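You operate a simulated robot arm through the tools that you are given. There is no shell and no other tool.

You are at the controls of a simulated robot arm. One attempt, no reset.

Task
Strap the bundle in the bed at the strapping card's pull.
Fine: set the pull slider, bring the arch down, pump till the lever slips, seal, lift the arch. Where these are worked on the way, their far stop is far enough and under half their travel is too little: strap arch.

The check looks at the end state, three seconds after you hand in, the way a careful person would. Anything else that was tipped, shoved, dropped, spilled or broken makes it a failure. A push-on lid holds only when it is set on centred and level and pressed home; a screw cap is set on level and turned clockwise until tight.

Robot
A 7-joint arm with a two-finger parallel gripper, fixed in place. Base frame: the origin is at the foot of the arm, x ahead of it, y to its left, z up; the work surface is at about z = 0.8. Lengths are in m, angles in rad, forces in N, time in s.
With the tool pointing down near the work surface it reaches from about 0.24 to 0.7 m from the base axis. Its first joint turns from -2.897 to 2.897 rad. Payload 1.57 kg.
Tool frame: the origin (TCP) lies between the finger pads and is the grasp point; the fingertips stand 0.03 m ahead of it; z points along the fingers, y is the line along which they close. Largest opening 0.08 m; finger width 0.017, thickness 0.012; the body of the gripper, 0.04 by 0.082 m, starts 0.08 m behind the TCP.
Orientation is told as [roll, pitch, yaw] about the base's x, y, z axes, in that order, counted from this pose: with the fingers straight down and closing along the base's y, the tool's x points along the base's -x, its y along +y and its z along -z.

Tools
- The arm moves only by the tool step_arm. Its argument "plan" is a list of rows, each a list of 7 numbers: the shift along the tool's x, y, z in m, then the turn, a rotation vector about the tool's x, y, z in rad, then the closure, from 0 (fully open) to 1 (shut). In form: [[dx, dy, dz, ax, ay, az, fingers], ...]. A call has 1 to 20 rows; each row is the pose to reach, as a shift and turn from the pose commanded when the call began, along the tool's axes at that moment. Each row takes 0.2 s and may step no farther than 0.05 m and 0.15 rad from the row before; otherwise, or with a gripper value out of range, the whole call is refused. A pose out of reach is approached as far as the arm can. The call stops where the force on the tool passes 90 N (or 10 N more than at its start, if that is more) or the arm is blocked; 0.2 s more then pass. The fingers move at their own pace (about 0.072 m/s each) and stop on an object; they squeeze with about 38 N. The grip force told is the motor's: it shows also when the fingers shut on nothing. Time passes only in rows, and 0.2 s behind the last, so rows that repeat a pose let the fingers close. The reply holds the time, the measured pose of the TCP, the force on the tool along the base axes, the opening and the grip force, in the units named above and with some noise, with the torque about the TCP (base axes, N m) and any sound that the robot's microphone picked up.
- Cameras (640 x 400 px; columns grow to the right, rows downward): "scene" is fixed at [0.0509, -0.502, 1.4476]; the picture's right is [0.85, -0.52, 0.00], its down [-0.27, -0.44, -0.86] and it looks along [0.45, 0.73, -0.51] (base axes); focal length 227 px, centre (320, 200). "wrist" rides on the gripper at [0.072, -0.007, -0.122] in the tool frame; the picture's right is [0.09, 1.00, 0.00], its down [-0.84, 0.08, -0.54] and it looks along [-0.54, 0.05, 0.84] (tool axes); focal length 238 px, centre (320, 200).
- grab_frame(camera): a new picture of that camera. No time passes.
- raise_lower(by): slides the trunk up (or, below 0, down) by that many m; the arm rides with it, the base frame stays. It gives what a move gives, with no picture.
- locate(camera, pixels): for up to 12 pixels [column, row] of the newest picture of that camera ("zoom" is the newest enlarged one), the place [x, y, z] in the base frame of the surface seen there, good to about 0.002 m. No time passes.
- close_up(camera, box): a new picture of the part [left, top, right, bottom] of that camera's present view, enlarged. No time passes.
- close_job(): hands the job in; it is judged then, once.

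Open the gripper and draw the arm clear of the work before you hand the job in, unless the task says otherwise.

The tools are called after "Request:" as a command line: name --pt "numbers of a row" for each row, then --argument value for the rest, lists and objects as JSON in quotes. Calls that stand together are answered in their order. step_arm: Moves the arm, as the interface text tells. Its arguments: {"type":"object","properties":{"plan":{"type":"array"}},"required":["plan"]} The other tools are called the same way: raise_lower (by) slides the trunk up or down; grab_frame (camera) takes a picture; locate (camera, pixels) gives the place of the surface under pixels of a picture; close_up (camera, box) takes an enlarged picture of a part of a camera's view; close_job () hands the job in.

At the start:

```text
t: 0.0
ee_pos: [0.4626, 0.2481, 1.2951]
tool_rot: [0.001, 0.0, 0.002]
wrist_force: [-0.4, 0.9, 0.1]
wrist_torque: [0.01, 0.0, 0.02]
width: 0.0802
grasp_force: 0.1
trunk travel left (down, up): [-0.425, 0.055]
```

scene: 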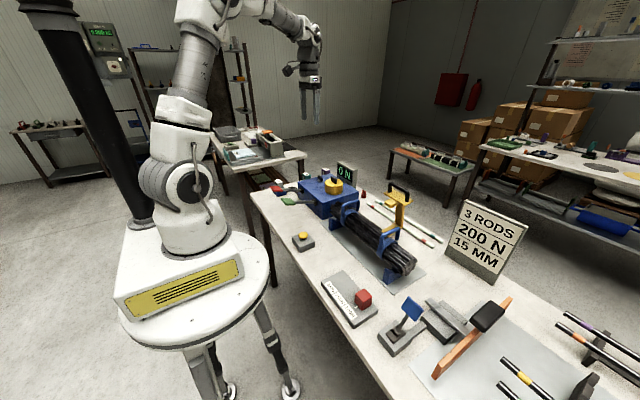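
wrist: 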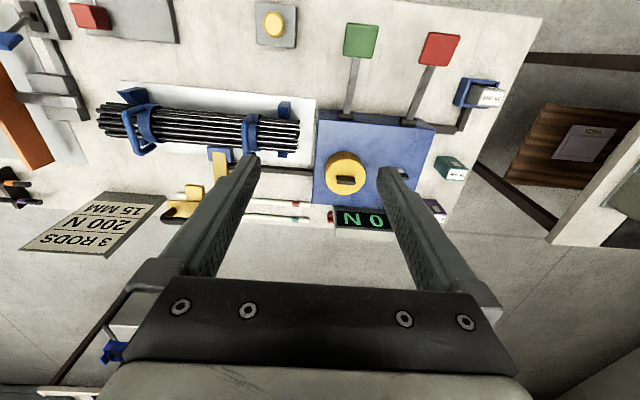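

The first pictures show a bundle of rods in a bed (scene ~[370,235]), a card "3 RODS 200 N 15 MM" at [487,240], and a blue machine with a yellow knob. I take enlarged views to identify the parts.

Request:
close_up --camera "scene" --box '[240, 150, 460, 290]'

Request:
close_up --camera "scene" --box '[300, 180, 640, 400]'

Request:
close_up --camera "wrist" --box '[200, 0, 520, 240]'

Request:
close_up --camera "wrist" --box '[0, 0, 320, 250]'

```text
2.86 times, centred on (350, 220) of scene
```

zoom: 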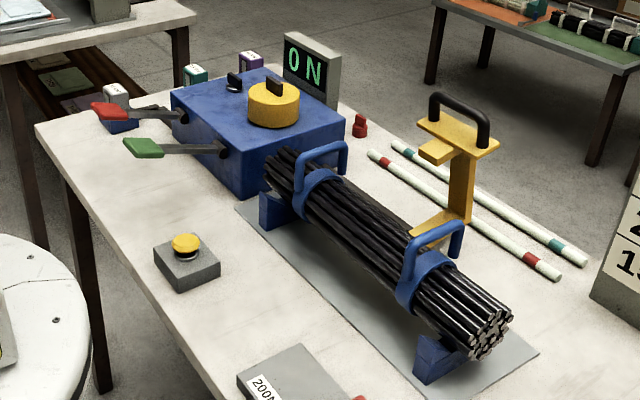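

```text
1.82 times, centred on (470, 290) of scene
```

zoom: 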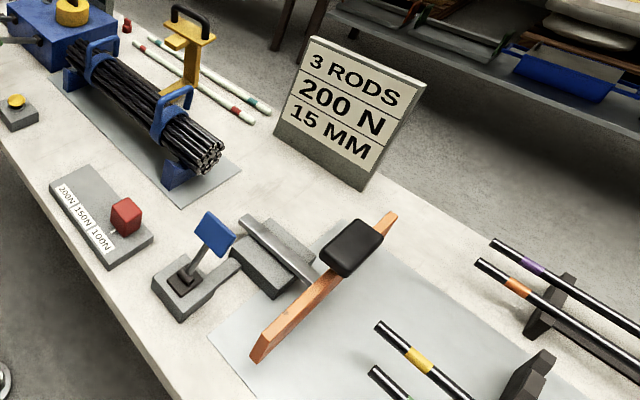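

```text
1.67 times, centred on (360, 120) of wrist
```

zoom: 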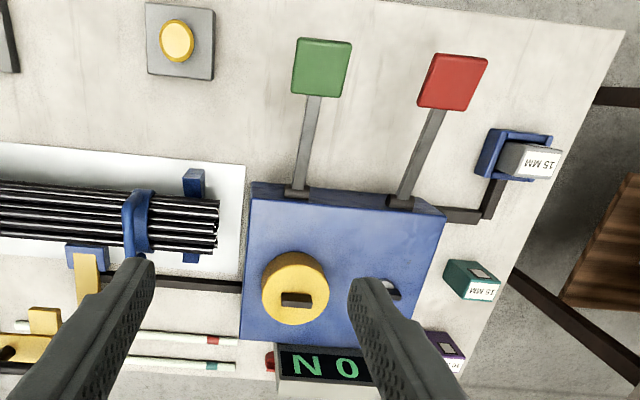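

```text
1.60 times, centred on (160, 125) of wrist
```

zoom: 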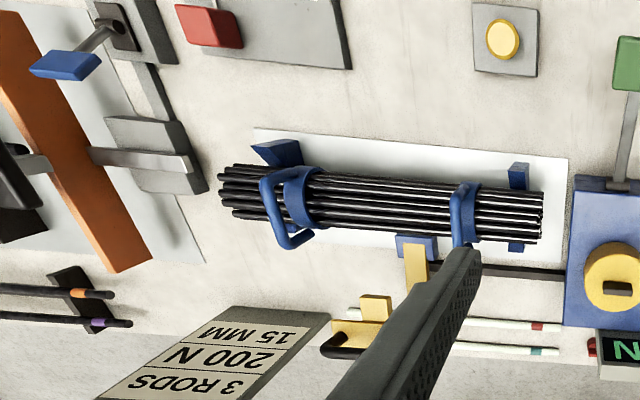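

The scene has several candidate parts (pull slider with 200N/150N/100N marks, green/red levers, a yellow arch with black handle). I locate key points and enlarge the details.

Request:
locate --camera "scene" --pixels '[[363, 297], [347, 302], [303, 237], [412, 308], [399, 190], [398, 225], [334, 186], [294, 201], [279, 188], [345, 172], [364, 195], [320, 205]]'

Request:
close_up --camera "scene" --box '[260, 155, 370, 225]'

Request:
close_up --camera "scene" --box '[310, 260, 440, 345]'

Request:
close_up --camera "scene" --box '[330, 170, 460, 255]'

Request:
close_up --camera "wrist" --box '[400, 60, 520, 230]'

```text
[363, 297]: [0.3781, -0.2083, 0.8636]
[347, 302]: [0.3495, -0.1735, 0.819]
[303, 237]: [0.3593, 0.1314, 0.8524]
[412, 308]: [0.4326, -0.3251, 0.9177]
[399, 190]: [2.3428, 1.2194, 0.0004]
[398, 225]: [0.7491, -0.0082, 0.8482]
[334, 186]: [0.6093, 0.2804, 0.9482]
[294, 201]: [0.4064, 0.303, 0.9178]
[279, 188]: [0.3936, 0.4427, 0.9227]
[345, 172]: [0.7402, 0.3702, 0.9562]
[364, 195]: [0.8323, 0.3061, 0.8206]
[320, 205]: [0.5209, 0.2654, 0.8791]
```

```text
5.71 times, centred on (315, 190) of scene
```

zoom: 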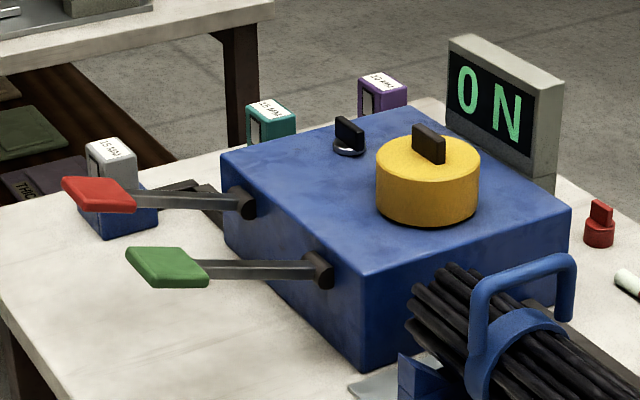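

```text
4.71 times, centred on (375, 302) of scene
```

zoom: 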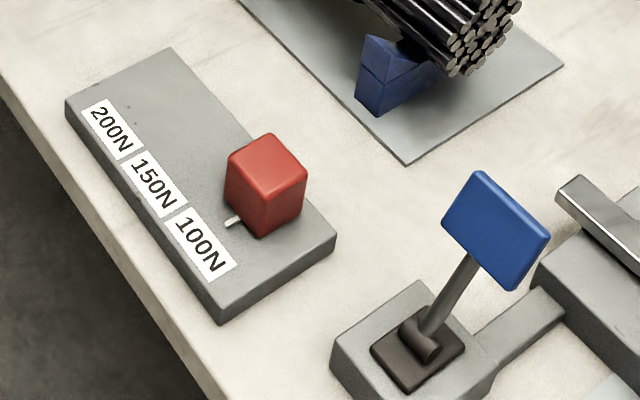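

```text
4.71 times, centred on (395, 212) of scene
```

zoom: 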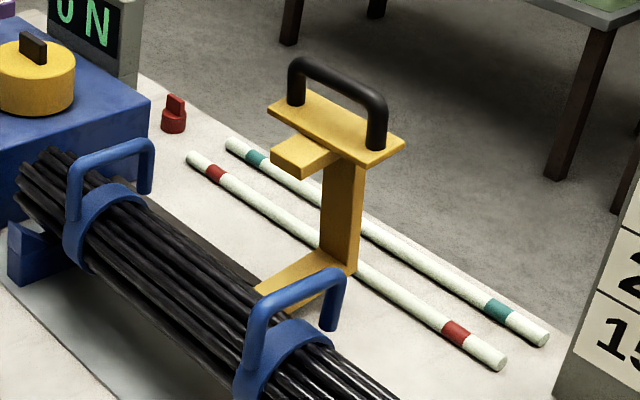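

```text
2.35 times, centred on (460, 145) of wrist
```

zoom: 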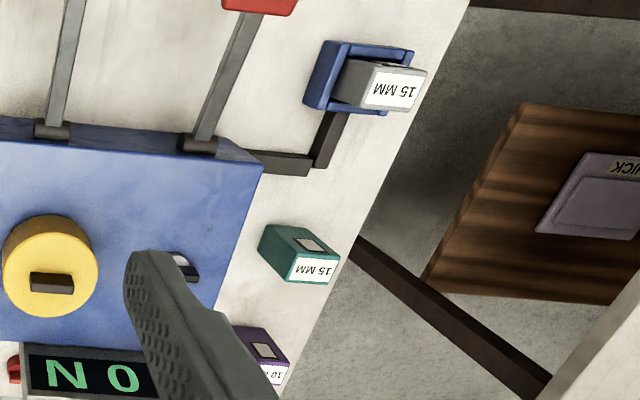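

All loaded labels read 15 MM; the pull slider's red knob is at [363,297] near the 100N mark and needs to go to 200N. I move the arm to y≈0 to look at the arch and bundle from the wrist camera.

Request:
step_arm --pt "0 -0.045 0 0 0 0 0" --pt "0 -0.09 0 0 0 0 0" --pt "0 -0.135 0 0 0 0 0" --pt "0 -0.18 0 0 0 0 0" --pt "0 -0.225 0 0 0 0 0" --pt "0 -0.25 0 0 0 0 0"

Request:
grab_frame --camera "wrist"

Request:
grab_frame --camera "scene"

```text
t: 1.4
ee_pos: [0.4621, -0.001, 1.2951]
tool_rot: [-0.001, 0.0, -0.001]
wrist_force: [0.6, 0.3, 0.7]
wrist_torque: [-0.02, -0.02, -0.01]
width: 0.0801
grasp_force: 0.0
trunk travel left (down, up): [-0.425, 0.055]
```

```text
taken
```

wrist: 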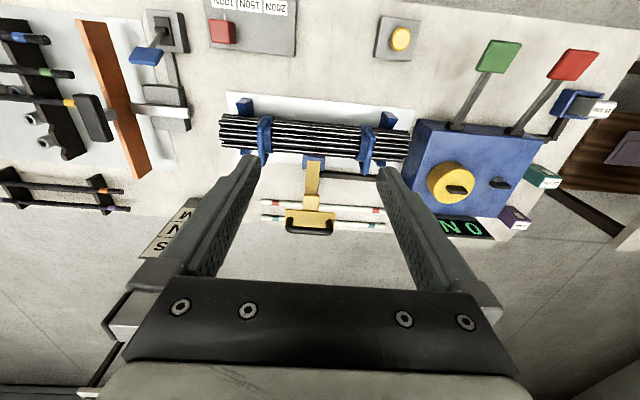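

```text
taken
```

scene: 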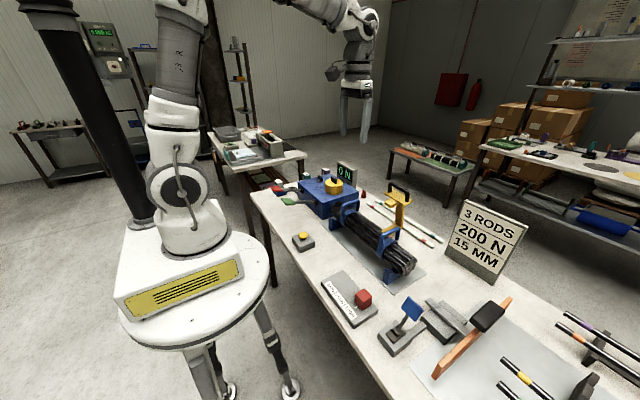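

Request:
close_up --camera "wrist" --box '[210, 80, 420, 240]'

Request:
close_up --camera "wrist" --box '[0, 0, 320, 220]'

Request:
close_up --camera "wrist" --box '[370, 20, 640, 240]'

Request:
locate --camera "wrist" --pixels '[[310, 226], [310, 217], [313, 180], [313, 163], [312, 200], [260, 138], [366, 140], [320, 140], [222, 30], [400, 38], [499, 56], [574, 62]]'

```text
2.50 times, centred on (315, 160) of wrist
```

zoom: 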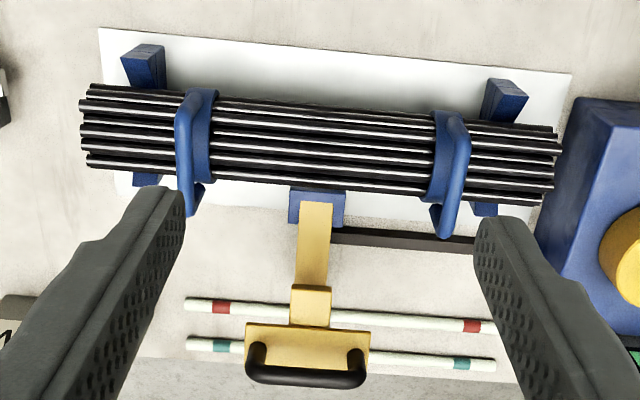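

```text
1.82 times, centred on (160, 110) of wrist
```

zoom: 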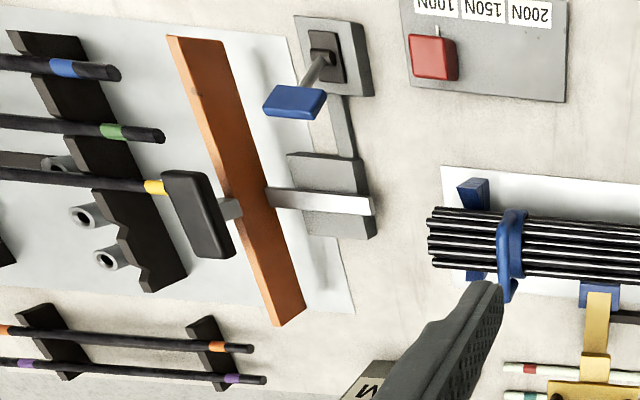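

```text
1.82 times, centred on (505, 130) of wrist
```

zoom: 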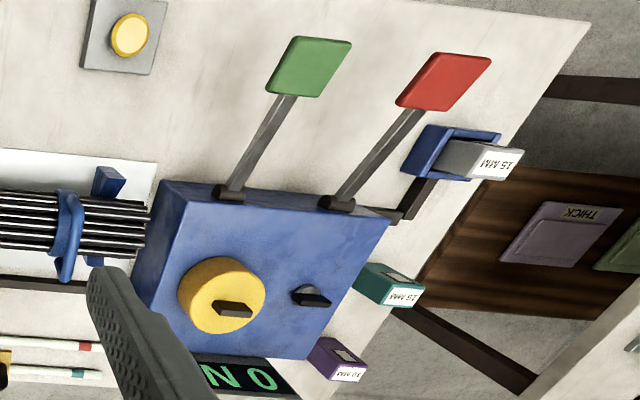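

```text
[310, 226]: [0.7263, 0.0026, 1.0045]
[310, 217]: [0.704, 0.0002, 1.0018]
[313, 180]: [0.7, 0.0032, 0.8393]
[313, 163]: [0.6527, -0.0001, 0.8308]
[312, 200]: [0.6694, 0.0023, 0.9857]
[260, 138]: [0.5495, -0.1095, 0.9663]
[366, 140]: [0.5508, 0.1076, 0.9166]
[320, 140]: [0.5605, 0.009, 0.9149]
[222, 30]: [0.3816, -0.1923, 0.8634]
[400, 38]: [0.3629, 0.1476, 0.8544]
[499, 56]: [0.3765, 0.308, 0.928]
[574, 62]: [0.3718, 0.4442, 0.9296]
```

The arch is a yellow C hinged at the blue block ([313,163] → (0.65,0,0.83)), tilted back, with its black handle at (0.73,0,1.0). I check the wall poster and other labels for hints on which lever pumps and which seals.

Request:
close_up --camera "scene" --box '[560, 0, 640, 80]'

Request:
close_up --camera "scene" --box '[70, 10, 150, 90]'

Request:
close_up --camera "scene" --box '[430, 190, 540, 290]'

Request:
close_up --camera "scene" --box '[285, 225, 325, 260]'

Request:
close_up --camera "scene" --box '[370, 285, 640, 400]'

```text
5.00 times, centred on (600, 40) of scene
```

zoom: 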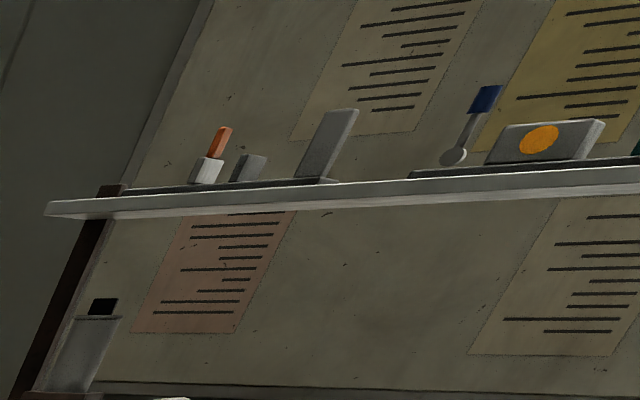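

```text
5.00 times, centred on (110, 50) of scene
```

zoom: 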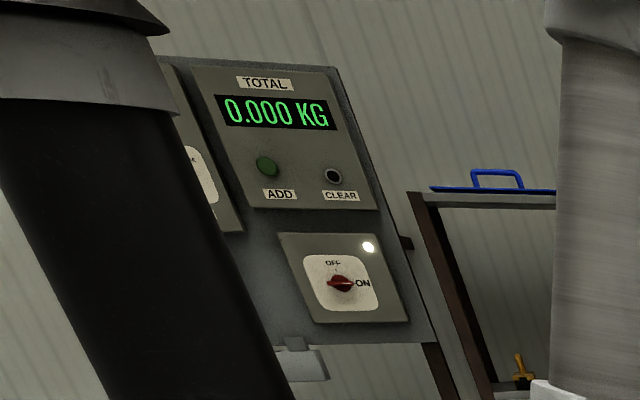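

```text
4.00 times, centred on (485, 240) of scene
```

zoom: 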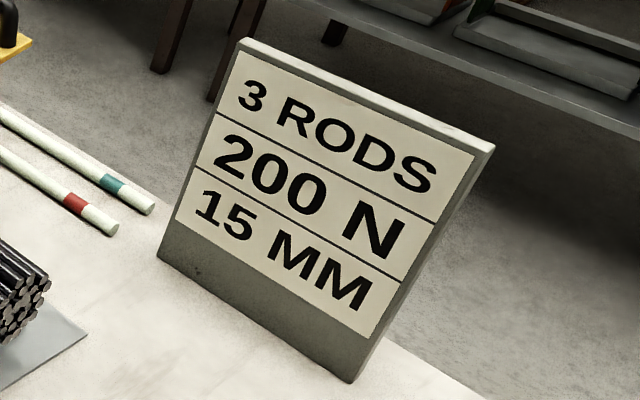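

```text
11.43 times, centred on (305, 242) of scene
```

zoom: 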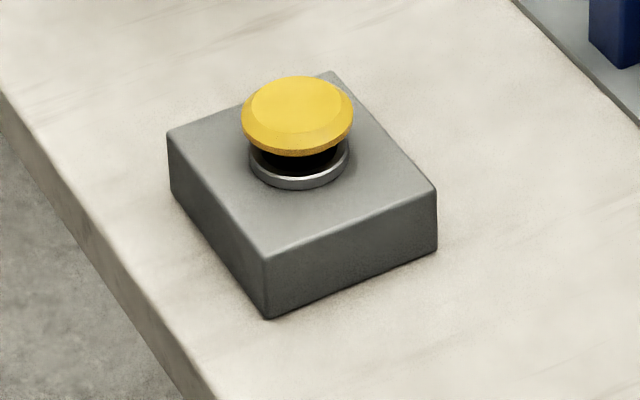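

```text
2.37 times, centred on (505, 342) of scene
```

zoom: 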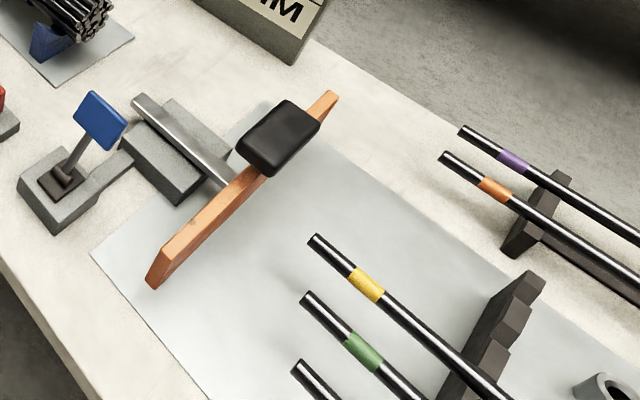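

The card reads 200 N, 15 MM, and the cassette in the blue tray reads 15 MM. Now I measure the pull slider: labels and knob pointer in an enlarged scene view.

Request:
close_up --camera "scene" --box '[315, 265, 395, 330]'

```text
6.15 times, centred on (355, 298) of scene
```

zoom: 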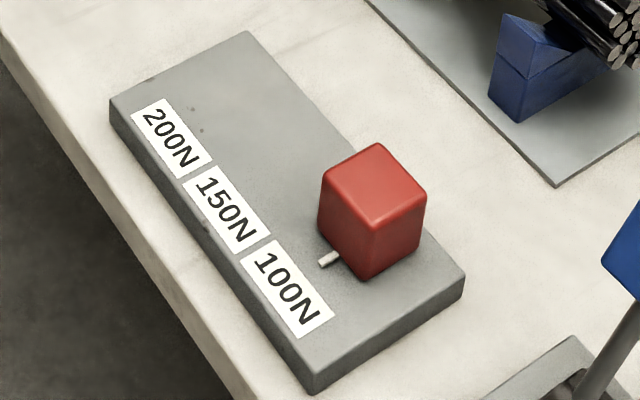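

Request:
locate --camera "zoom" --pixels '[[172, 137], [228, 209], [287, 287], [330, 259], [374, 185], [325, 170], [370, 225], [110, 105], [248, 32], [315, 380], [462, 280], [376, 150]]'

Request:
locate --camera "wrist" --pixels '[[455, 125], [514, 130], [430, 122], [540, 135], [412, 190], [499, 218], [453, 182], [501, 183], [460, 95], [250, 170], [369, 180], [250, 125]]'

```text
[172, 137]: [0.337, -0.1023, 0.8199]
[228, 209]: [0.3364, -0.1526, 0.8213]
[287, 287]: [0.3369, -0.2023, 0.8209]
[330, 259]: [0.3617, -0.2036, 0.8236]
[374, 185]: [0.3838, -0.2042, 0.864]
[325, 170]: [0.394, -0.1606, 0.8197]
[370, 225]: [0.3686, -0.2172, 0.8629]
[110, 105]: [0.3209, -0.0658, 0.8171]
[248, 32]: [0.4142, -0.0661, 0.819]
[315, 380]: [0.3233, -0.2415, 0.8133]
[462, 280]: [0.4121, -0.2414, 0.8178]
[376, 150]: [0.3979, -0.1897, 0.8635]
```

```text
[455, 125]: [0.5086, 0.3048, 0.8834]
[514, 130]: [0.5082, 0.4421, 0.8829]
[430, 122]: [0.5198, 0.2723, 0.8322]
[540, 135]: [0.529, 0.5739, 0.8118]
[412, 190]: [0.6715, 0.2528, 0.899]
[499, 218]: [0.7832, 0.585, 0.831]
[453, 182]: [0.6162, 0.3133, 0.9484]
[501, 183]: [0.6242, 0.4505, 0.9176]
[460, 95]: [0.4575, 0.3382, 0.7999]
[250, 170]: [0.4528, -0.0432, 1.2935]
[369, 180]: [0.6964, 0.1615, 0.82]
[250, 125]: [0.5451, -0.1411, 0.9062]
```

The slider marks lie at y ≈ -0.102 (200N), -0.152 (150N), -0.202 (100N) and the knob sits at (0.383, -0.203), i.e. on 100N. I move above the knob with open fingers.

Request:
step_arm --pt "0.01 -0.025 0.035 0 0 0 0" --pt "0.02 -0.05 0.07 0 0 0 0" --pt "0.03 -0.075 0.105 0 0 0 0" --pt "0.04 -0.1 0.14 0 0 0 0" --pt "0.05 -0.125 0.175 0 0 0 0" --pt "0.06 -0.15 0.21 0 0 0 0" --pt "0.07 -0.175 0.245 0 0 0 0" --pt "0.079 -0.202 0.28 0 0 0 0" --pt "0.079 -0.202 0.32 0 0 0 0"

Request:
grab_frame --camera "wrist"

Request:
grab_frame --camera "scene"

```text
t: 3.4
ee_pos: [0.3826, -0.2053, 0.9741]
tool_rot: [0.0, 0.0, -0.001]
wrist_force: [0.4, 0.0, -0.6]
wrist_torque: [-0.01, 0.02, 0.0]
width: 0.0799
grasp_force: 0.1
trunk travel left (down, up): [-0.425, 0.055]
```

```text
taken
```

wrist: 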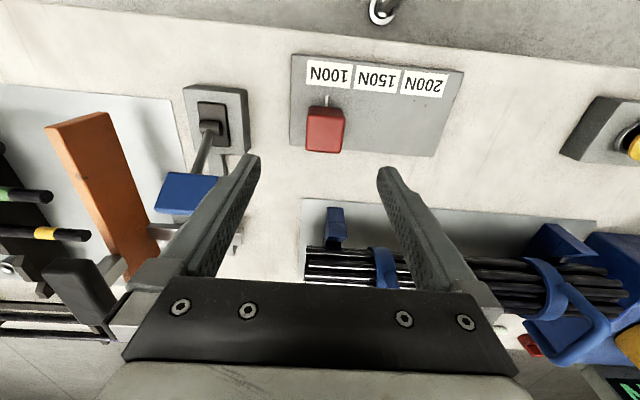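

```text
taken
```

scene: 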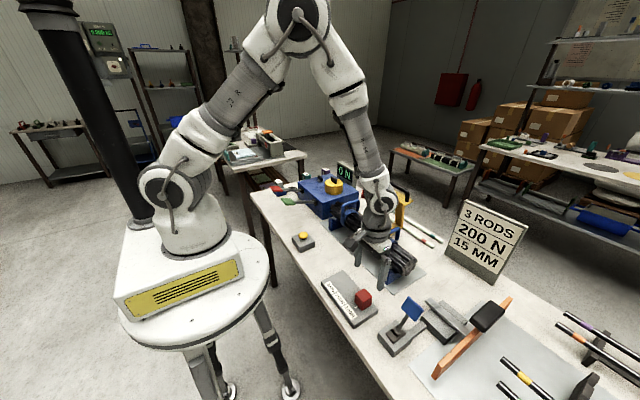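

The wrist view shows the red knob at [325,130], between the fingers in y. I check its corners by locating them before descending.

Request:
locate --camera "wrist" --pixels '[[310, 115], [340, 115], [309, 148], [342, 150], [326, 132], [327, 99], [330, 75], [376, 77], [422, 82], [430, 140], [205, 190], [180, 195]]'

```text
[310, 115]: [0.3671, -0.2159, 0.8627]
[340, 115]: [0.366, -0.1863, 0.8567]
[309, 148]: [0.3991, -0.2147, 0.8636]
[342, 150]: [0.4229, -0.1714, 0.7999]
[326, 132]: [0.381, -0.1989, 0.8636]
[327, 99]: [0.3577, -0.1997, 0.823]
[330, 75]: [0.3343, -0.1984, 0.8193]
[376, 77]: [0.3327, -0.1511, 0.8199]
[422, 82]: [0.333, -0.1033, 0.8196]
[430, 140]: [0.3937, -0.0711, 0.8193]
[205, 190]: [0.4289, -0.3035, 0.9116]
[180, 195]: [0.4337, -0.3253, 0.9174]
```

The knob is centred at (0.383, -0.201), about 0.032 wide, top at z 0.864. I descend to TCP z≈0.86 and close on it.

Request:
step_arm --pt "0 0.004 0.04 0 0 0 0" --pt "0 0.004 0.08 0 0 0 0" --pt "0 0.004 0.1 0 0 0 0" --pt "0 0.004 0.114 0 0 0 0" --pt "0 0.004 0.114 0 0 0 0.8" --pt "0 0.004 0.114 0 0 0 0.8" --pt "0 0.004 0.114 0 0 0 0.8"

```text
t: 5.0
ee_pos: [0.3825, -0.1988, 0.8613]
tool_rot: [-0.001, 0.0, -0.001]
wrist_force: [-1.0, -1.9, -2.2]
wrist_torque: [-0.08, -0.41, -0.02]
width: 0.0375
grasp_force: 41.1
trunk travel left (down, up): [-0.425, 0.055]
```

Grip holds at width 0.0375 with 41 N. I slide the knob +0.10 m along y toward the 200N mark.

Request:
step_arm --pt "0 0.015 0 0 0 0 0.8" --pt "0 0.03 0 0 0 0 0.8" --pt "0 0.045 0 0 0 0 0.8" --pt "0 0.06 0 0 0 0 0.8" --pt "0 0.075 0 0 0 0 0.8" --pt "0 0.09 0 0 0 0 0.8" --pt "0 0.1 0 0 0 0 0.8" --pt "0 0.1 0 0 0 0 0.8"

Request:
grab_frame --camera "wrist"

Request:
close_up --camera "scene" --box '[300, 250, 420, 330]'

```text
t: 6.8
ee_pos: [0.3837, -0.0989, 0.8606]
tool_rot: [0.001, -0.002, 0.001]
wrist_force: [4.9, -0.5, 2.9]
wrist_torque: [0.04, -0.56, 0.03]
width: 0.0374
grasp_force: 43.5
trunk travel left (down, up): [-0.425, 0.055]
```

```text
taken
```

wrist: 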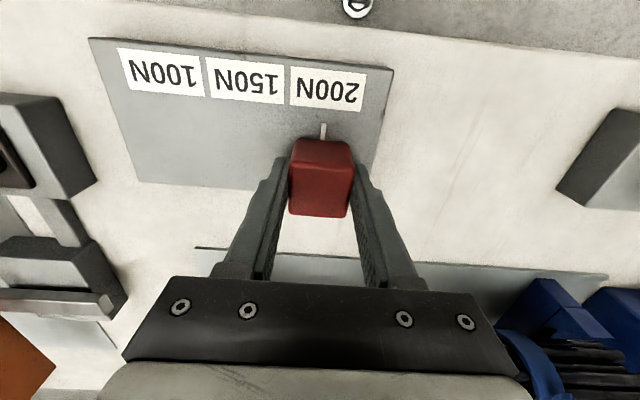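

```text
5.00 times, centred on (360, 290) of scene
```

zoom: 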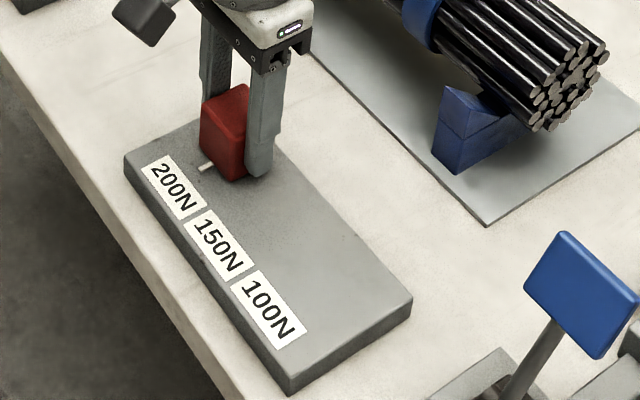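

The pointer tick (wrist [323,130]) now stands by the 200N label ([328,88]). I locate both to check alignment.

Request:
locate --camera "wrist" --pixels '[[323, 130], [324, 126], [328, 88], [292, 70], [366, 78], [288, 100], [362, 108]]'

```text
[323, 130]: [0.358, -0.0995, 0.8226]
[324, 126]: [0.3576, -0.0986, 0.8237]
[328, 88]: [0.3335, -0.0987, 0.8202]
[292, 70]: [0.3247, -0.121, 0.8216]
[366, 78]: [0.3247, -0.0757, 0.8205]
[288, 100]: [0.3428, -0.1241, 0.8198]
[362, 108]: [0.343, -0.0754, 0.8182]
```

The tick (y≈-0.099) matches the 200N label centre (y≈-0.099). I open the fingers and lift straight up.

Request:
step_arm --pt "0 0 0 0 0 0 0.3" --pt "0 0 0 0 0 0 0.2" --pt "0 0 0 0 0 0 0.0" --pt "0 0 -0.03 0 0 0 0" --pt "0 0 -0.08 0 0 0 0" --pt "0 0 -0.13 0 0 0 0" --pt "0 0 -0.18 0 0 0 0" --pt "0 0 -0.23 0 0 0 0"

Request:
grab_frame --camera "wrist"

Request:
close_up --camera "scene" --box '[300, 250, 420, 330]'

```text
t: 8.6
ee_pos: [0.386, -0.0992, 1.0906]
tool_rot: [0.0, 0.001, 0.002]
wrist_force: [0.4, 0.9, 0.3]
wrist_torque: [0.01, -0.03, -0.03]
width: 0.08
grasp_force: 0.0
trunk travel left (down, up): [-0.425, 0.055]
```

```text
taken
```

wrist: 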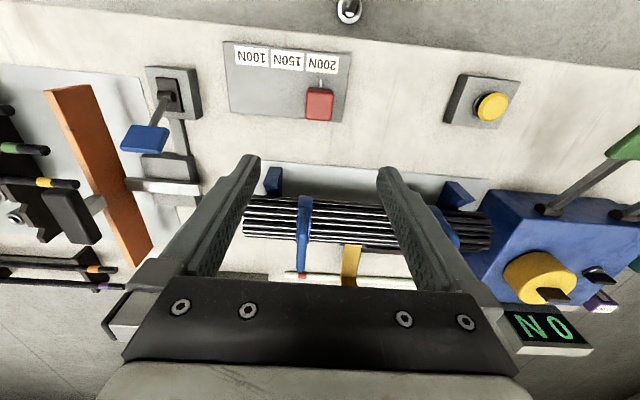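

```text
5.00 times, centred on (360, 290) of scene
```

zoom: 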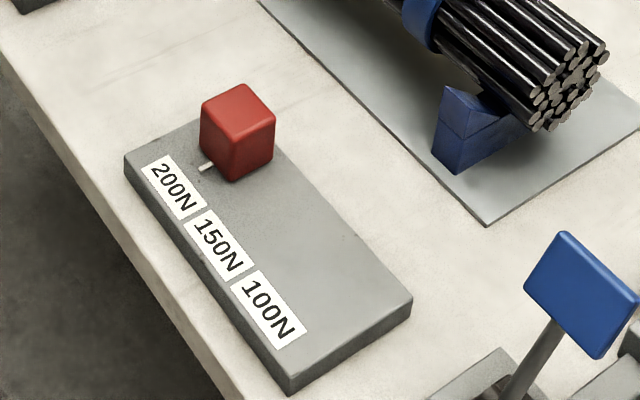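

The knob stays at 200N. Now I move to view the arch and handle from above, with the fingers turned so they don't hide it.

Request:
step_arm --pt "0 0.04 -0.03 0 0 0 0" --pt "-0.02 0.08 -0.06 0 0 0 0" --pt "-0.05 0.1 -0.1 0 0 0 0" --pt "-0.07 0.1 -0.14 0 0 0 0" --pt "-0.1 0.1 -0.17 0 0 0 0"

Request:
close_up --camera "wrist" --box '[200, 100, 440, 260]'

Request:
close_up --camera "scene" --box '[370, 170, 430, 250]'

```text
refused: row 2 steps farther than a row can; nothing moved
```

```text
2.50 times, centred on (320, 180) of wrist
```

zoom: 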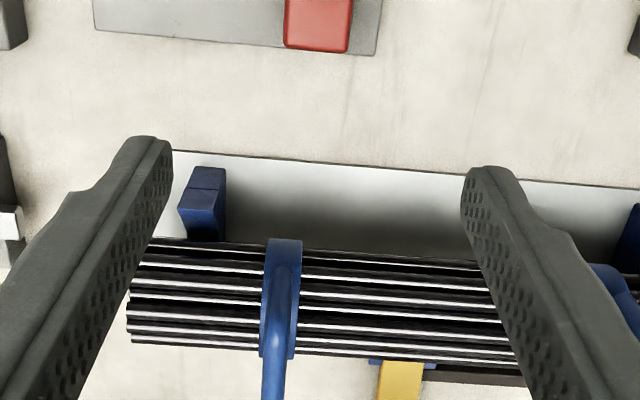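

```text
5.00 times, centred on (400, 210) of scene
```

zoom: 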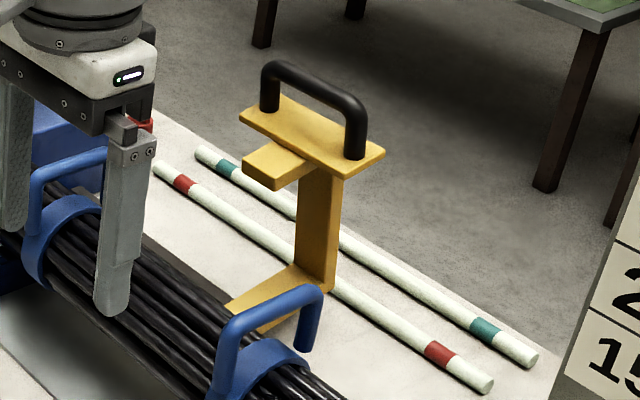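

The move was refused for step size, but the scene zoom shows the handle clearly (bar from [270,68] to [357,112]). I locate its points there.

Request:
locate --camera "zoom" --pixels '[[272, 68], [312, 86], [355, 112], [268, 100], [354, 150], [310, 130], [375, 155], [247, 118], [262, 165], [315, 220], [270, 290], [330, 280]]'

Request:
step_arm --pt "0 0.03 -0.03 0 0 0 0" --pt "-0.02 0.06 -0.06 0 0 0 0" --pt "-0.04 0.09 -0.09 0 0 0 0" --pt "-0.07 0.1 -0.12 0 0 0 0" --pt "-0.1 0.1 -0.15 0 0 0 0"

Request:
grab_frame --camera "wrist"

Request:
close_up --camera "wrist" --box '[200, 80, 440, 260]'

```text
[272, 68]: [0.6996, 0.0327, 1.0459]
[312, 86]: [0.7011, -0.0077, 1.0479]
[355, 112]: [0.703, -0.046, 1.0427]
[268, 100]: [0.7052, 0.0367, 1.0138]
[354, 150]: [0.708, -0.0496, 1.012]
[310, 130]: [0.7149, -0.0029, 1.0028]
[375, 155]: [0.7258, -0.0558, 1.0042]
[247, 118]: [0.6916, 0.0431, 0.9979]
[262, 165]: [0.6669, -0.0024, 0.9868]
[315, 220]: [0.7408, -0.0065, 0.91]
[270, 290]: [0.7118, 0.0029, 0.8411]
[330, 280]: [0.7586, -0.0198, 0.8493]
```

```text
t: 9.8
ee_pos: [0.485, 0.0021, 1.242]
tool_rot: [0.0, 0.002, 0.001]
wrist_force: [-0.5, 0.6, 0.1]
wrist_torque: [-0.01, -0.02, 0.0]
width: 0.08
grasp_force: 0.1
trunk travel left (down, up): [-0.425, 0.055]
```

```text
taken
```

wrist: 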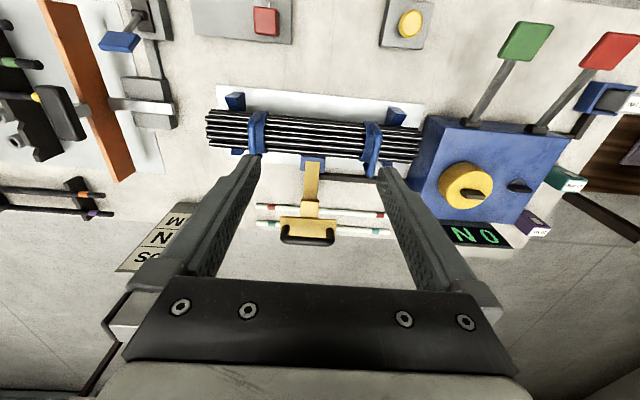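

```text
2.22 times, centred on (320, 170) of wrist
```

zoom: 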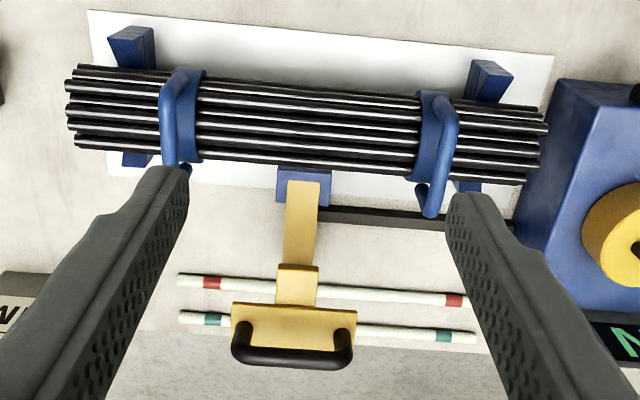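

The handle bar runs along y at about (0.703, -0.045..0.035, 1.043), with the plate at z≈1.003. I confirm it from the wrist zoom (bar at [290,357]).

Request:
locate --camera "zoom" --pixels '[[240, 345], [265, 355], [290, 356], [320, 357], [346, 350], [238, 325], [345, 330], [290, 315], [297, 285], [300, 250], [303, 190], [303, 172]]'

```text
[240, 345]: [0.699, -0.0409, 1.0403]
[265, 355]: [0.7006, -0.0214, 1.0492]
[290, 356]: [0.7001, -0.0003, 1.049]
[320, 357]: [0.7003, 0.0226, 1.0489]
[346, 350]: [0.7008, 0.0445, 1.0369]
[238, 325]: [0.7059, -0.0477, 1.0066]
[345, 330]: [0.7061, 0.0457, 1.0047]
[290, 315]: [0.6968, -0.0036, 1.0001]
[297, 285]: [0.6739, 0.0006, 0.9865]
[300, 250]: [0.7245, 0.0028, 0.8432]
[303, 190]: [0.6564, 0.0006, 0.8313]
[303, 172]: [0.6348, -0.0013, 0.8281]
```

The bar centre is ≈(0.702, 0, 1.043). I move above it at z≈1.24 while turning the gripper a quarter turn so the fingers close along x.

Request:
step_arm --pt "-0.02 0 0 0 0 0.1428 0" --pt "-0.04 0 0 0 0 0.2856 0" --pt "-0.06 0 0 0 0 0.4284 0" --pt "-0.08 0 0 0 0 0.5712 0" --pt "-0.1 0 0 0 0 0.714 0" --pt "-0.12 0 0 0 0 0.8568 0" --pt "-0.14 0 0 0 0 0.9996 0" --pt "-0.16 0 0 0 0 1.1424 0" --pt "-0.18 0 0 0 0 1.2852 0" --pt "-0.2 0 0 0 0 1.428 0" --pt "-0.217 -0.002 0 0 0 1.5708 0" --pt "-0.217 -0.002 0 0 0 1.5708 0"

Request:
grab_frame --camera "wrist"

Request:
grab_frame --camera "scene"

```text
t: 12.4
ee_pos: [0.6882, -0.001, 1.2394]
tool_rot: [0.003, -0.001, -1.571]
wrist_force: [0.3, 0.2, 0.3]
wrist_torque: [0.03, 0.03, 0.01]
width: 0.0798
grasp_force: 0.1
out of reach, approached as far as the arm can: row 11, 12
trunk travel left (down, up): [-0.425, 0.055]
```

```text
taken
```

wrist: 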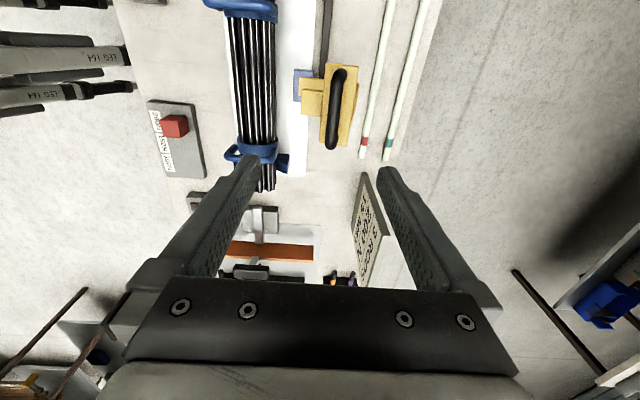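

```text
taken
```

scene: 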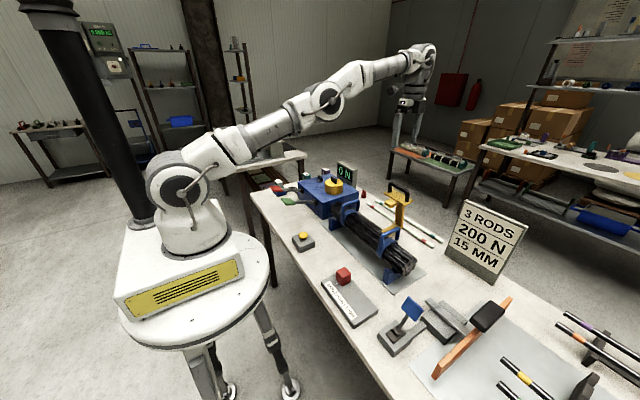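

At z=1.24 the reach stopped at x=0.688; lower down the reach grows. In this yaw tool y = base +x and tool x = base +y; I descend to z≈1.12 and then check.

Request:
step_arm --pt "0 0 0.04 0 0 0 0" --pt "0 0 0.08 0 0 0 0" --pt "0 0 0.12 0 0 0 0"

Request:
close_up --camera "scene" --box '[350, 130, 450, 250]'

Request:
grab_frame --camera "wrist"

```text
t: 13.2
ee_pos: [0.689, 0.0022, 1.1177]
tool_rot: [0.001, 0.0, -1.571]
wrist_force: [0.5, -1.1, -1.2]
wrist_torque: [0.0, 0.01, -0.03]
width: 0.0798
grasp_force: 0.0
trunk travel left (down, up): [-0.425, 0.055]
```

```text
3.33 times, centred on (400, 190) of scene
```

zoom: 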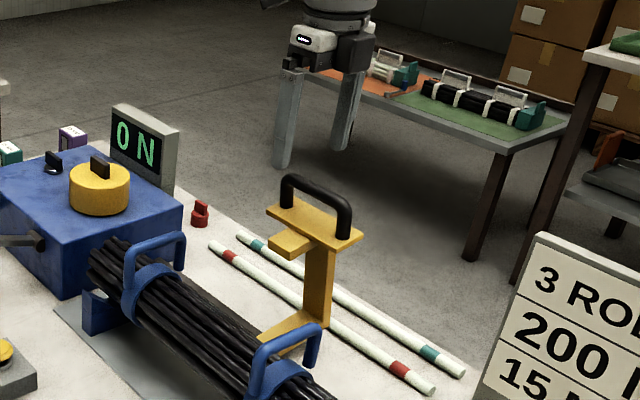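

```text
taken
```

wrist: 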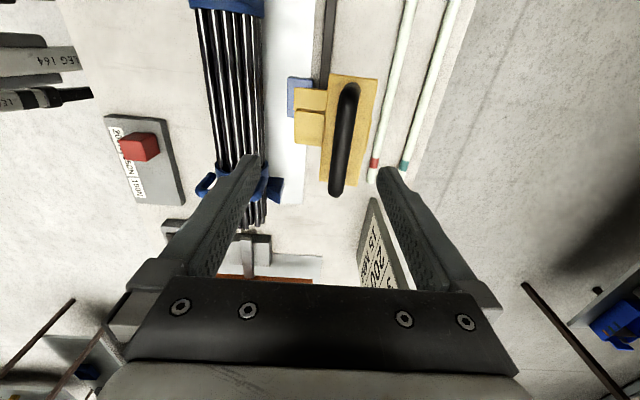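

The bar appears between the fingers at [345,140], slightly to the +x side. I locate it precisely.

Request:
locate --camera "wrist" --pixels '[[337, 185], [342, 150], [347, 115], [350, 92], [330, 160], [365, 95], [310, 120]]'

```text
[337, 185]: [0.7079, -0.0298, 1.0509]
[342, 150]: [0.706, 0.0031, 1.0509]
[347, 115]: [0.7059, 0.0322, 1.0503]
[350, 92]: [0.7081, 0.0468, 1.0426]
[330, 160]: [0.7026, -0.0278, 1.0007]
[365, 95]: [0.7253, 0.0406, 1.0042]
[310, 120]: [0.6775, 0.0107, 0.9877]
```

The bar centre is about (0.705, 0, 1.044), about 14 mm thick. I shift +15 mm in x, descend so the bar lies just ahead of the TCP, and partly close to a loose cage of ~26 mm.

Request:
step_arm --pt "0 0.016 0.02 0 0 0 0" --pt "0 0.016 0.045 0 0 0 0" --pt "0 0.016 0.064 0 0 0 0" --pt "0 0.016 0.064 0 0 0 0.68" --pt "0 0.016 0.064 0 0 0 0.68" --pt "0 0.016 0.064 0 0 0 0.68" --pt "0 0.016 0.064 0 0 0 0.68"

Request:
close_up --camera "scene" --box '[350, 130, 450, 250]'

Request:
close_up --camera "wrist" --box '[220, 60, 460, 260]'

```text
t: 14.8
ee_pos: [0.7052, 0.0016, 1.0549]
tool_rot: [0.001, 0.001, -1.572]
wrist_force: [1.0, -0.2, 1.0]
wrist_torque: [0.01, -0.02, 0.02]
width: 0.0257
grasp_force: 0.1
trunk travel left (down, up): [-0.425, 0.055]
```

```text
3.33 times, centred on (400, 190) of scene
```

zoom: 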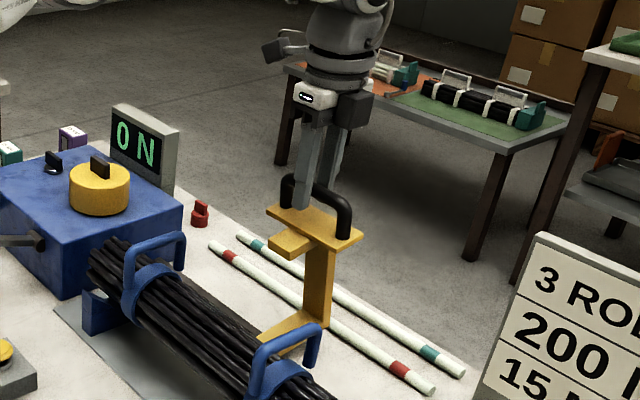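

```text
2.00 times, centred on (340, 160) of wrist
```

zoom: 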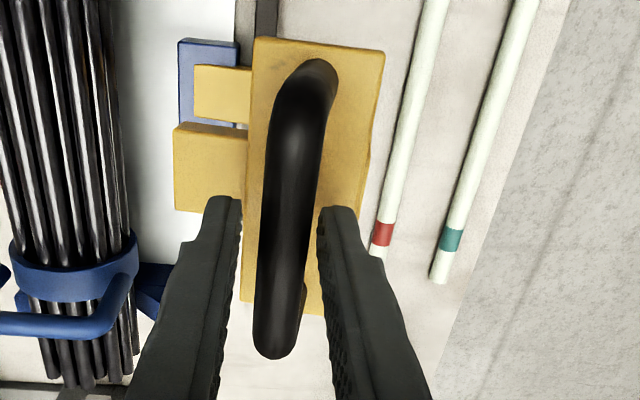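

The bar is caged between the fingers. I start pulling the arch along its arc about the hinge (~(0.642, 0.82)) toward the robot, first ~20°, then check.

Request:
step_arm --pt "0 -0.01 -0.0025 0 0 0 0.68" --pt "0 -0.02 -0.0046 0 0 0 0.68" --pt "0 -0.03 -0.0062 0 0 0 0.68" --pt "0 -0.04 -0.0075 0 0 0 0.68" --pt "0 -0.05 -0.0082 0 0 0 0.68" --pt "0 -0.06 -0.0087 0 0 0 0.68" --pt "0 -0.07 -0.0085 0 0 0 0.68" --pt "0 -0.08 -0.008 0 0 0 0.68"

Request:
close_up --camera "scene" --box '[330, 130, 450, 260]'

Request:
close_up --camera "wrist" --box '[220, 60, 460, 260]'

```text
t: 16.6
ee_pos: [0.6259, 0.0017, 1.062]
tool_rot: [0.0, 0.0, -1.572]
wrist_force: [1.4, -0.5, 0.8]
wrist_torque: [0.01, 0.02, -0.01]
width: 0.027
grasp_force: 0.8
trunk travel left (down, up): [-0.425, 0.055]
```

```text
3.08 times, centred on (390, 195) of scene
```

zoom: 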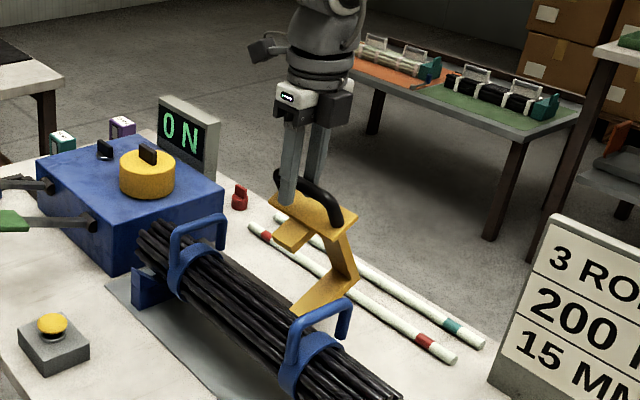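

```text
2.00 times, centred on (340, 160) of wrist
```

zoom: 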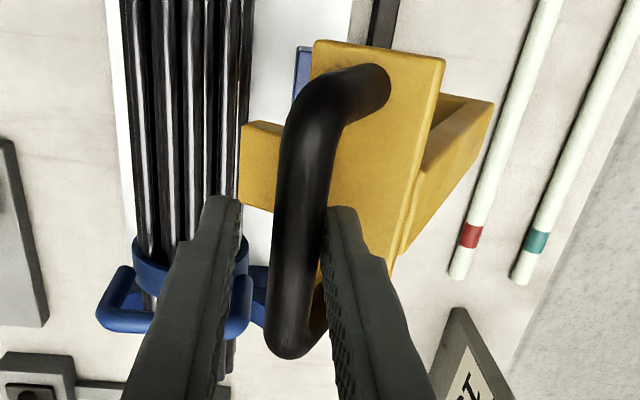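

The arch follows smoothly with almost no force. I check the bar and plate positions to refine the arc.

Request:
locate --camera "zoom" --pixels '[[300, 220], [310, 150], [370, 85], [400, 70], [360, 200], [440, 60], [315, 50], [260, 165]]'

```text
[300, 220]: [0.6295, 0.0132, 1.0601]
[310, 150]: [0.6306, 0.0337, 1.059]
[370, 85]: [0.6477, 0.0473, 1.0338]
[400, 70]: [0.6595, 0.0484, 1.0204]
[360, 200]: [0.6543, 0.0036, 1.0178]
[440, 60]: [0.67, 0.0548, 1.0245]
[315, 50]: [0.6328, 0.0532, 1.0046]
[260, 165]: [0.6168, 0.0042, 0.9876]
```

The data fit a hinge at (0.64, 0.82) and ~18° turned so far. I continue another 30° along the arc.

Request:
step_arm --pt "0 -0.013 -0.0 0 0 0 0.68" --pt "0 -0.0267 0.0025 0 0 0 0.68" --pt "0 -0.0403 0.0052 0 0 0 0.68" --pt "0 -0.0535 0.0085 0 0 0 0.68" --pt "0 -0.0665 0.0128 0 0 0 0.68" --pt "0 -0.0791 0.0175 0 0 0 0.68" --pt "0 -0.0915 0.023 0 0 0 0.68" --pt "0 -0.1035 0.0295 0 0 0 0.68" --pt "0 -0.1152 0.0362 0 0 0 0.68"

Request:
close_up --camera "scene" --box '[330, 130, 450, 260]'

Request:
close_up --camera "wrist" --box '[220, 60, 460, 260]'

```text
t: 18.6
ee_pos: [0.5107, 0.0009, 1.0261]
tool_rot: [0.001, -0.001, -1.57]
wrist_force: [2.1, -0.3, -1.4]
wrist_torque: [-0.01, -0.01, -0.02]
width: 0.0273
grasp_force: 0.4
trunk travel left (down, up): [-0.425, 0.055]
```

```text
3.08 times, centred on (390, 195) of scene
```

zoom: 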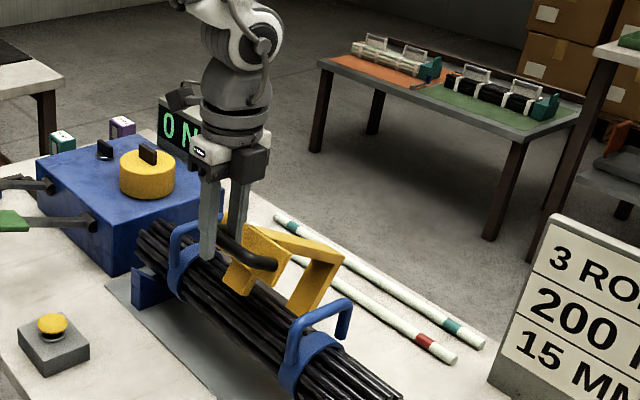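

```text
2.00 times, centred on (340, 160) of wrist
```

zoom: 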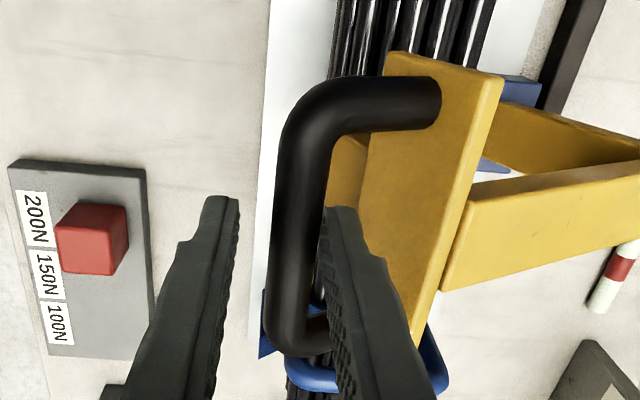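

The bar now rests against the +x finger at [300,200], and the arch stands at roughly half travel. I locate the bar and plate to refine the remaining arc.

Request:
locate --camera "zoom" --pixels '[[298, 250], [302, 160], [400, 100], [440, 95], [495, 80], [395, 55], [420, 250], [345, 160], [520, 130], [600, 150]]'

```text
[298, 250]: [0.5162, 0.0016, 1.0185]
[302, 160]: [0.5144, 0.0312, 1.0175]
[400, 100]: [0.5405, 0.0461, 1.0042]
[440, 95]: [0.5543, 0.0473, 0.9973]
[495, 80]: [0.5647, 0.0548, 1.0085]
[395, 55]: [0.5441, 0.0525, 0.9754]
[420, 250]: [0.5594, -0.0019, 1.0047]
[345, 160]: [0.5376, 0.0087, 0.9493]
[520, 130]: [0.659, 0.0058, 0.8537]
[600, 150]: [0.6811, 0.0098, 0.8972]
```

The bar is at (0.516, 1.011), about 49° turned. I continue 20° more along the arc.

Request:
step_arm --pt "0 -0.008 0.0055 0 0 0 0.68" --pt "0 -0.016 0.012 0 0 0 0.68" --pt "0 -0.0235 0.018 0 0 0 0.68" --pt "0 -0.0313 0.0244 0 0 0 0.68" --pt "0 -0.0383 0.0314 0 0 0 0.68" --pt "0 -0.0452 0.0387 0 0 0 0.68" --pt "0 -0.0517 0.0462 0 0 0 0.68" --pt "0 -0.0578 0.0539 0 0 0 0.68"

Request:
close_up --camera "scene" --box '[300, 130, 450, 270]'

Request:
close_up --camera "wrist" --box '[220, 60, 460, 260]'

```text
t: 20.4
ee_pos: [0.4535, 0.0005, 0.9727]
tool_rot: [0.0, -0.001, -1.57]
wrist_force: [3.1, 0.4, -3.2]
wrist_torque: [0.02, -0.1, -0.05]
width: 0.0281
grasp_force: 1.4
trunk travel left (down, up): [-0.425, 0.055]
```

```text
2.86 times, centred on (375, 200) of scene
```

zoom: 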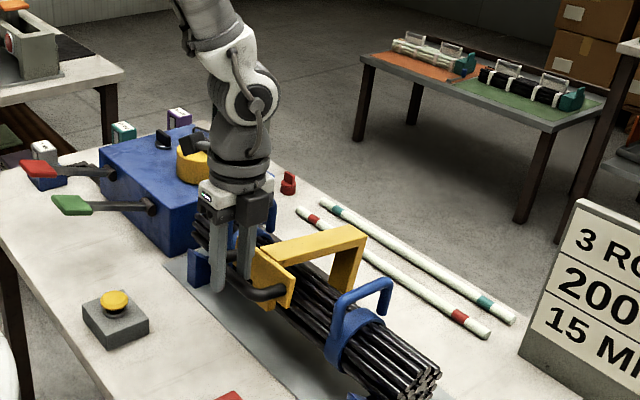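

```text
2.00 times, centred on (340, 160) of wrist
```

zoom: 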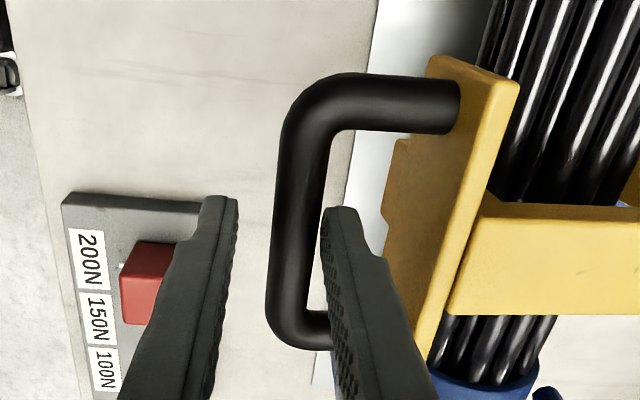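

Nearly horizontal now, forces still light (~4 N). I continue ~12° more in small steps to find the stop.

Request:
step_arm --pt "0 -0.0055 0.0083 0 0 0 0.68" --pt "0 -0.0108 0.0167 0 0 0 0.68" --pt "0 -0.016 0.025 0 0 0 0.68" --pt "0 -0.021 0.034 0 0 0 0.68" --pt "0 -0.0245 0.041 0 0 0 0.68"

Request:
close_up --camera "scene" --box '[300, 130, 450, 270]'

Request:
close_up --camera "wrist" --box '[220, 60, 460, 260]'

```text
t: 21.6
ee_pos: [0.4323, 0.0018, 0.9321]
tool_rot: [0.007, -0.002, -1.57]
wrist_force: [20.2, 0.6, 7.8]
wrist_torque: [0.08, -0.27, -0.18]
width: 0.0437
grasp_force: 10.6
trunk travel left (down, up): [-0.425, 0.055]
```

```text
2.86 times, centred on (375, 200) of scene
```

zoom: 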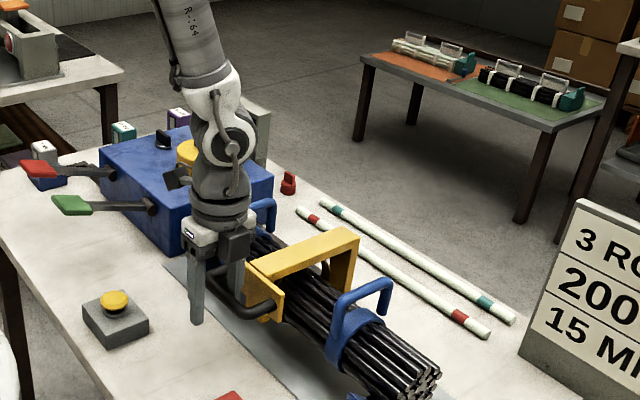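

```text
2.00 times, centred on (340, 160) of wrist
```

zoom: 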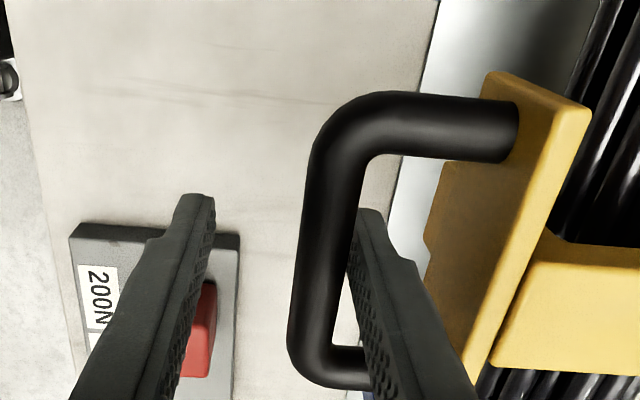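

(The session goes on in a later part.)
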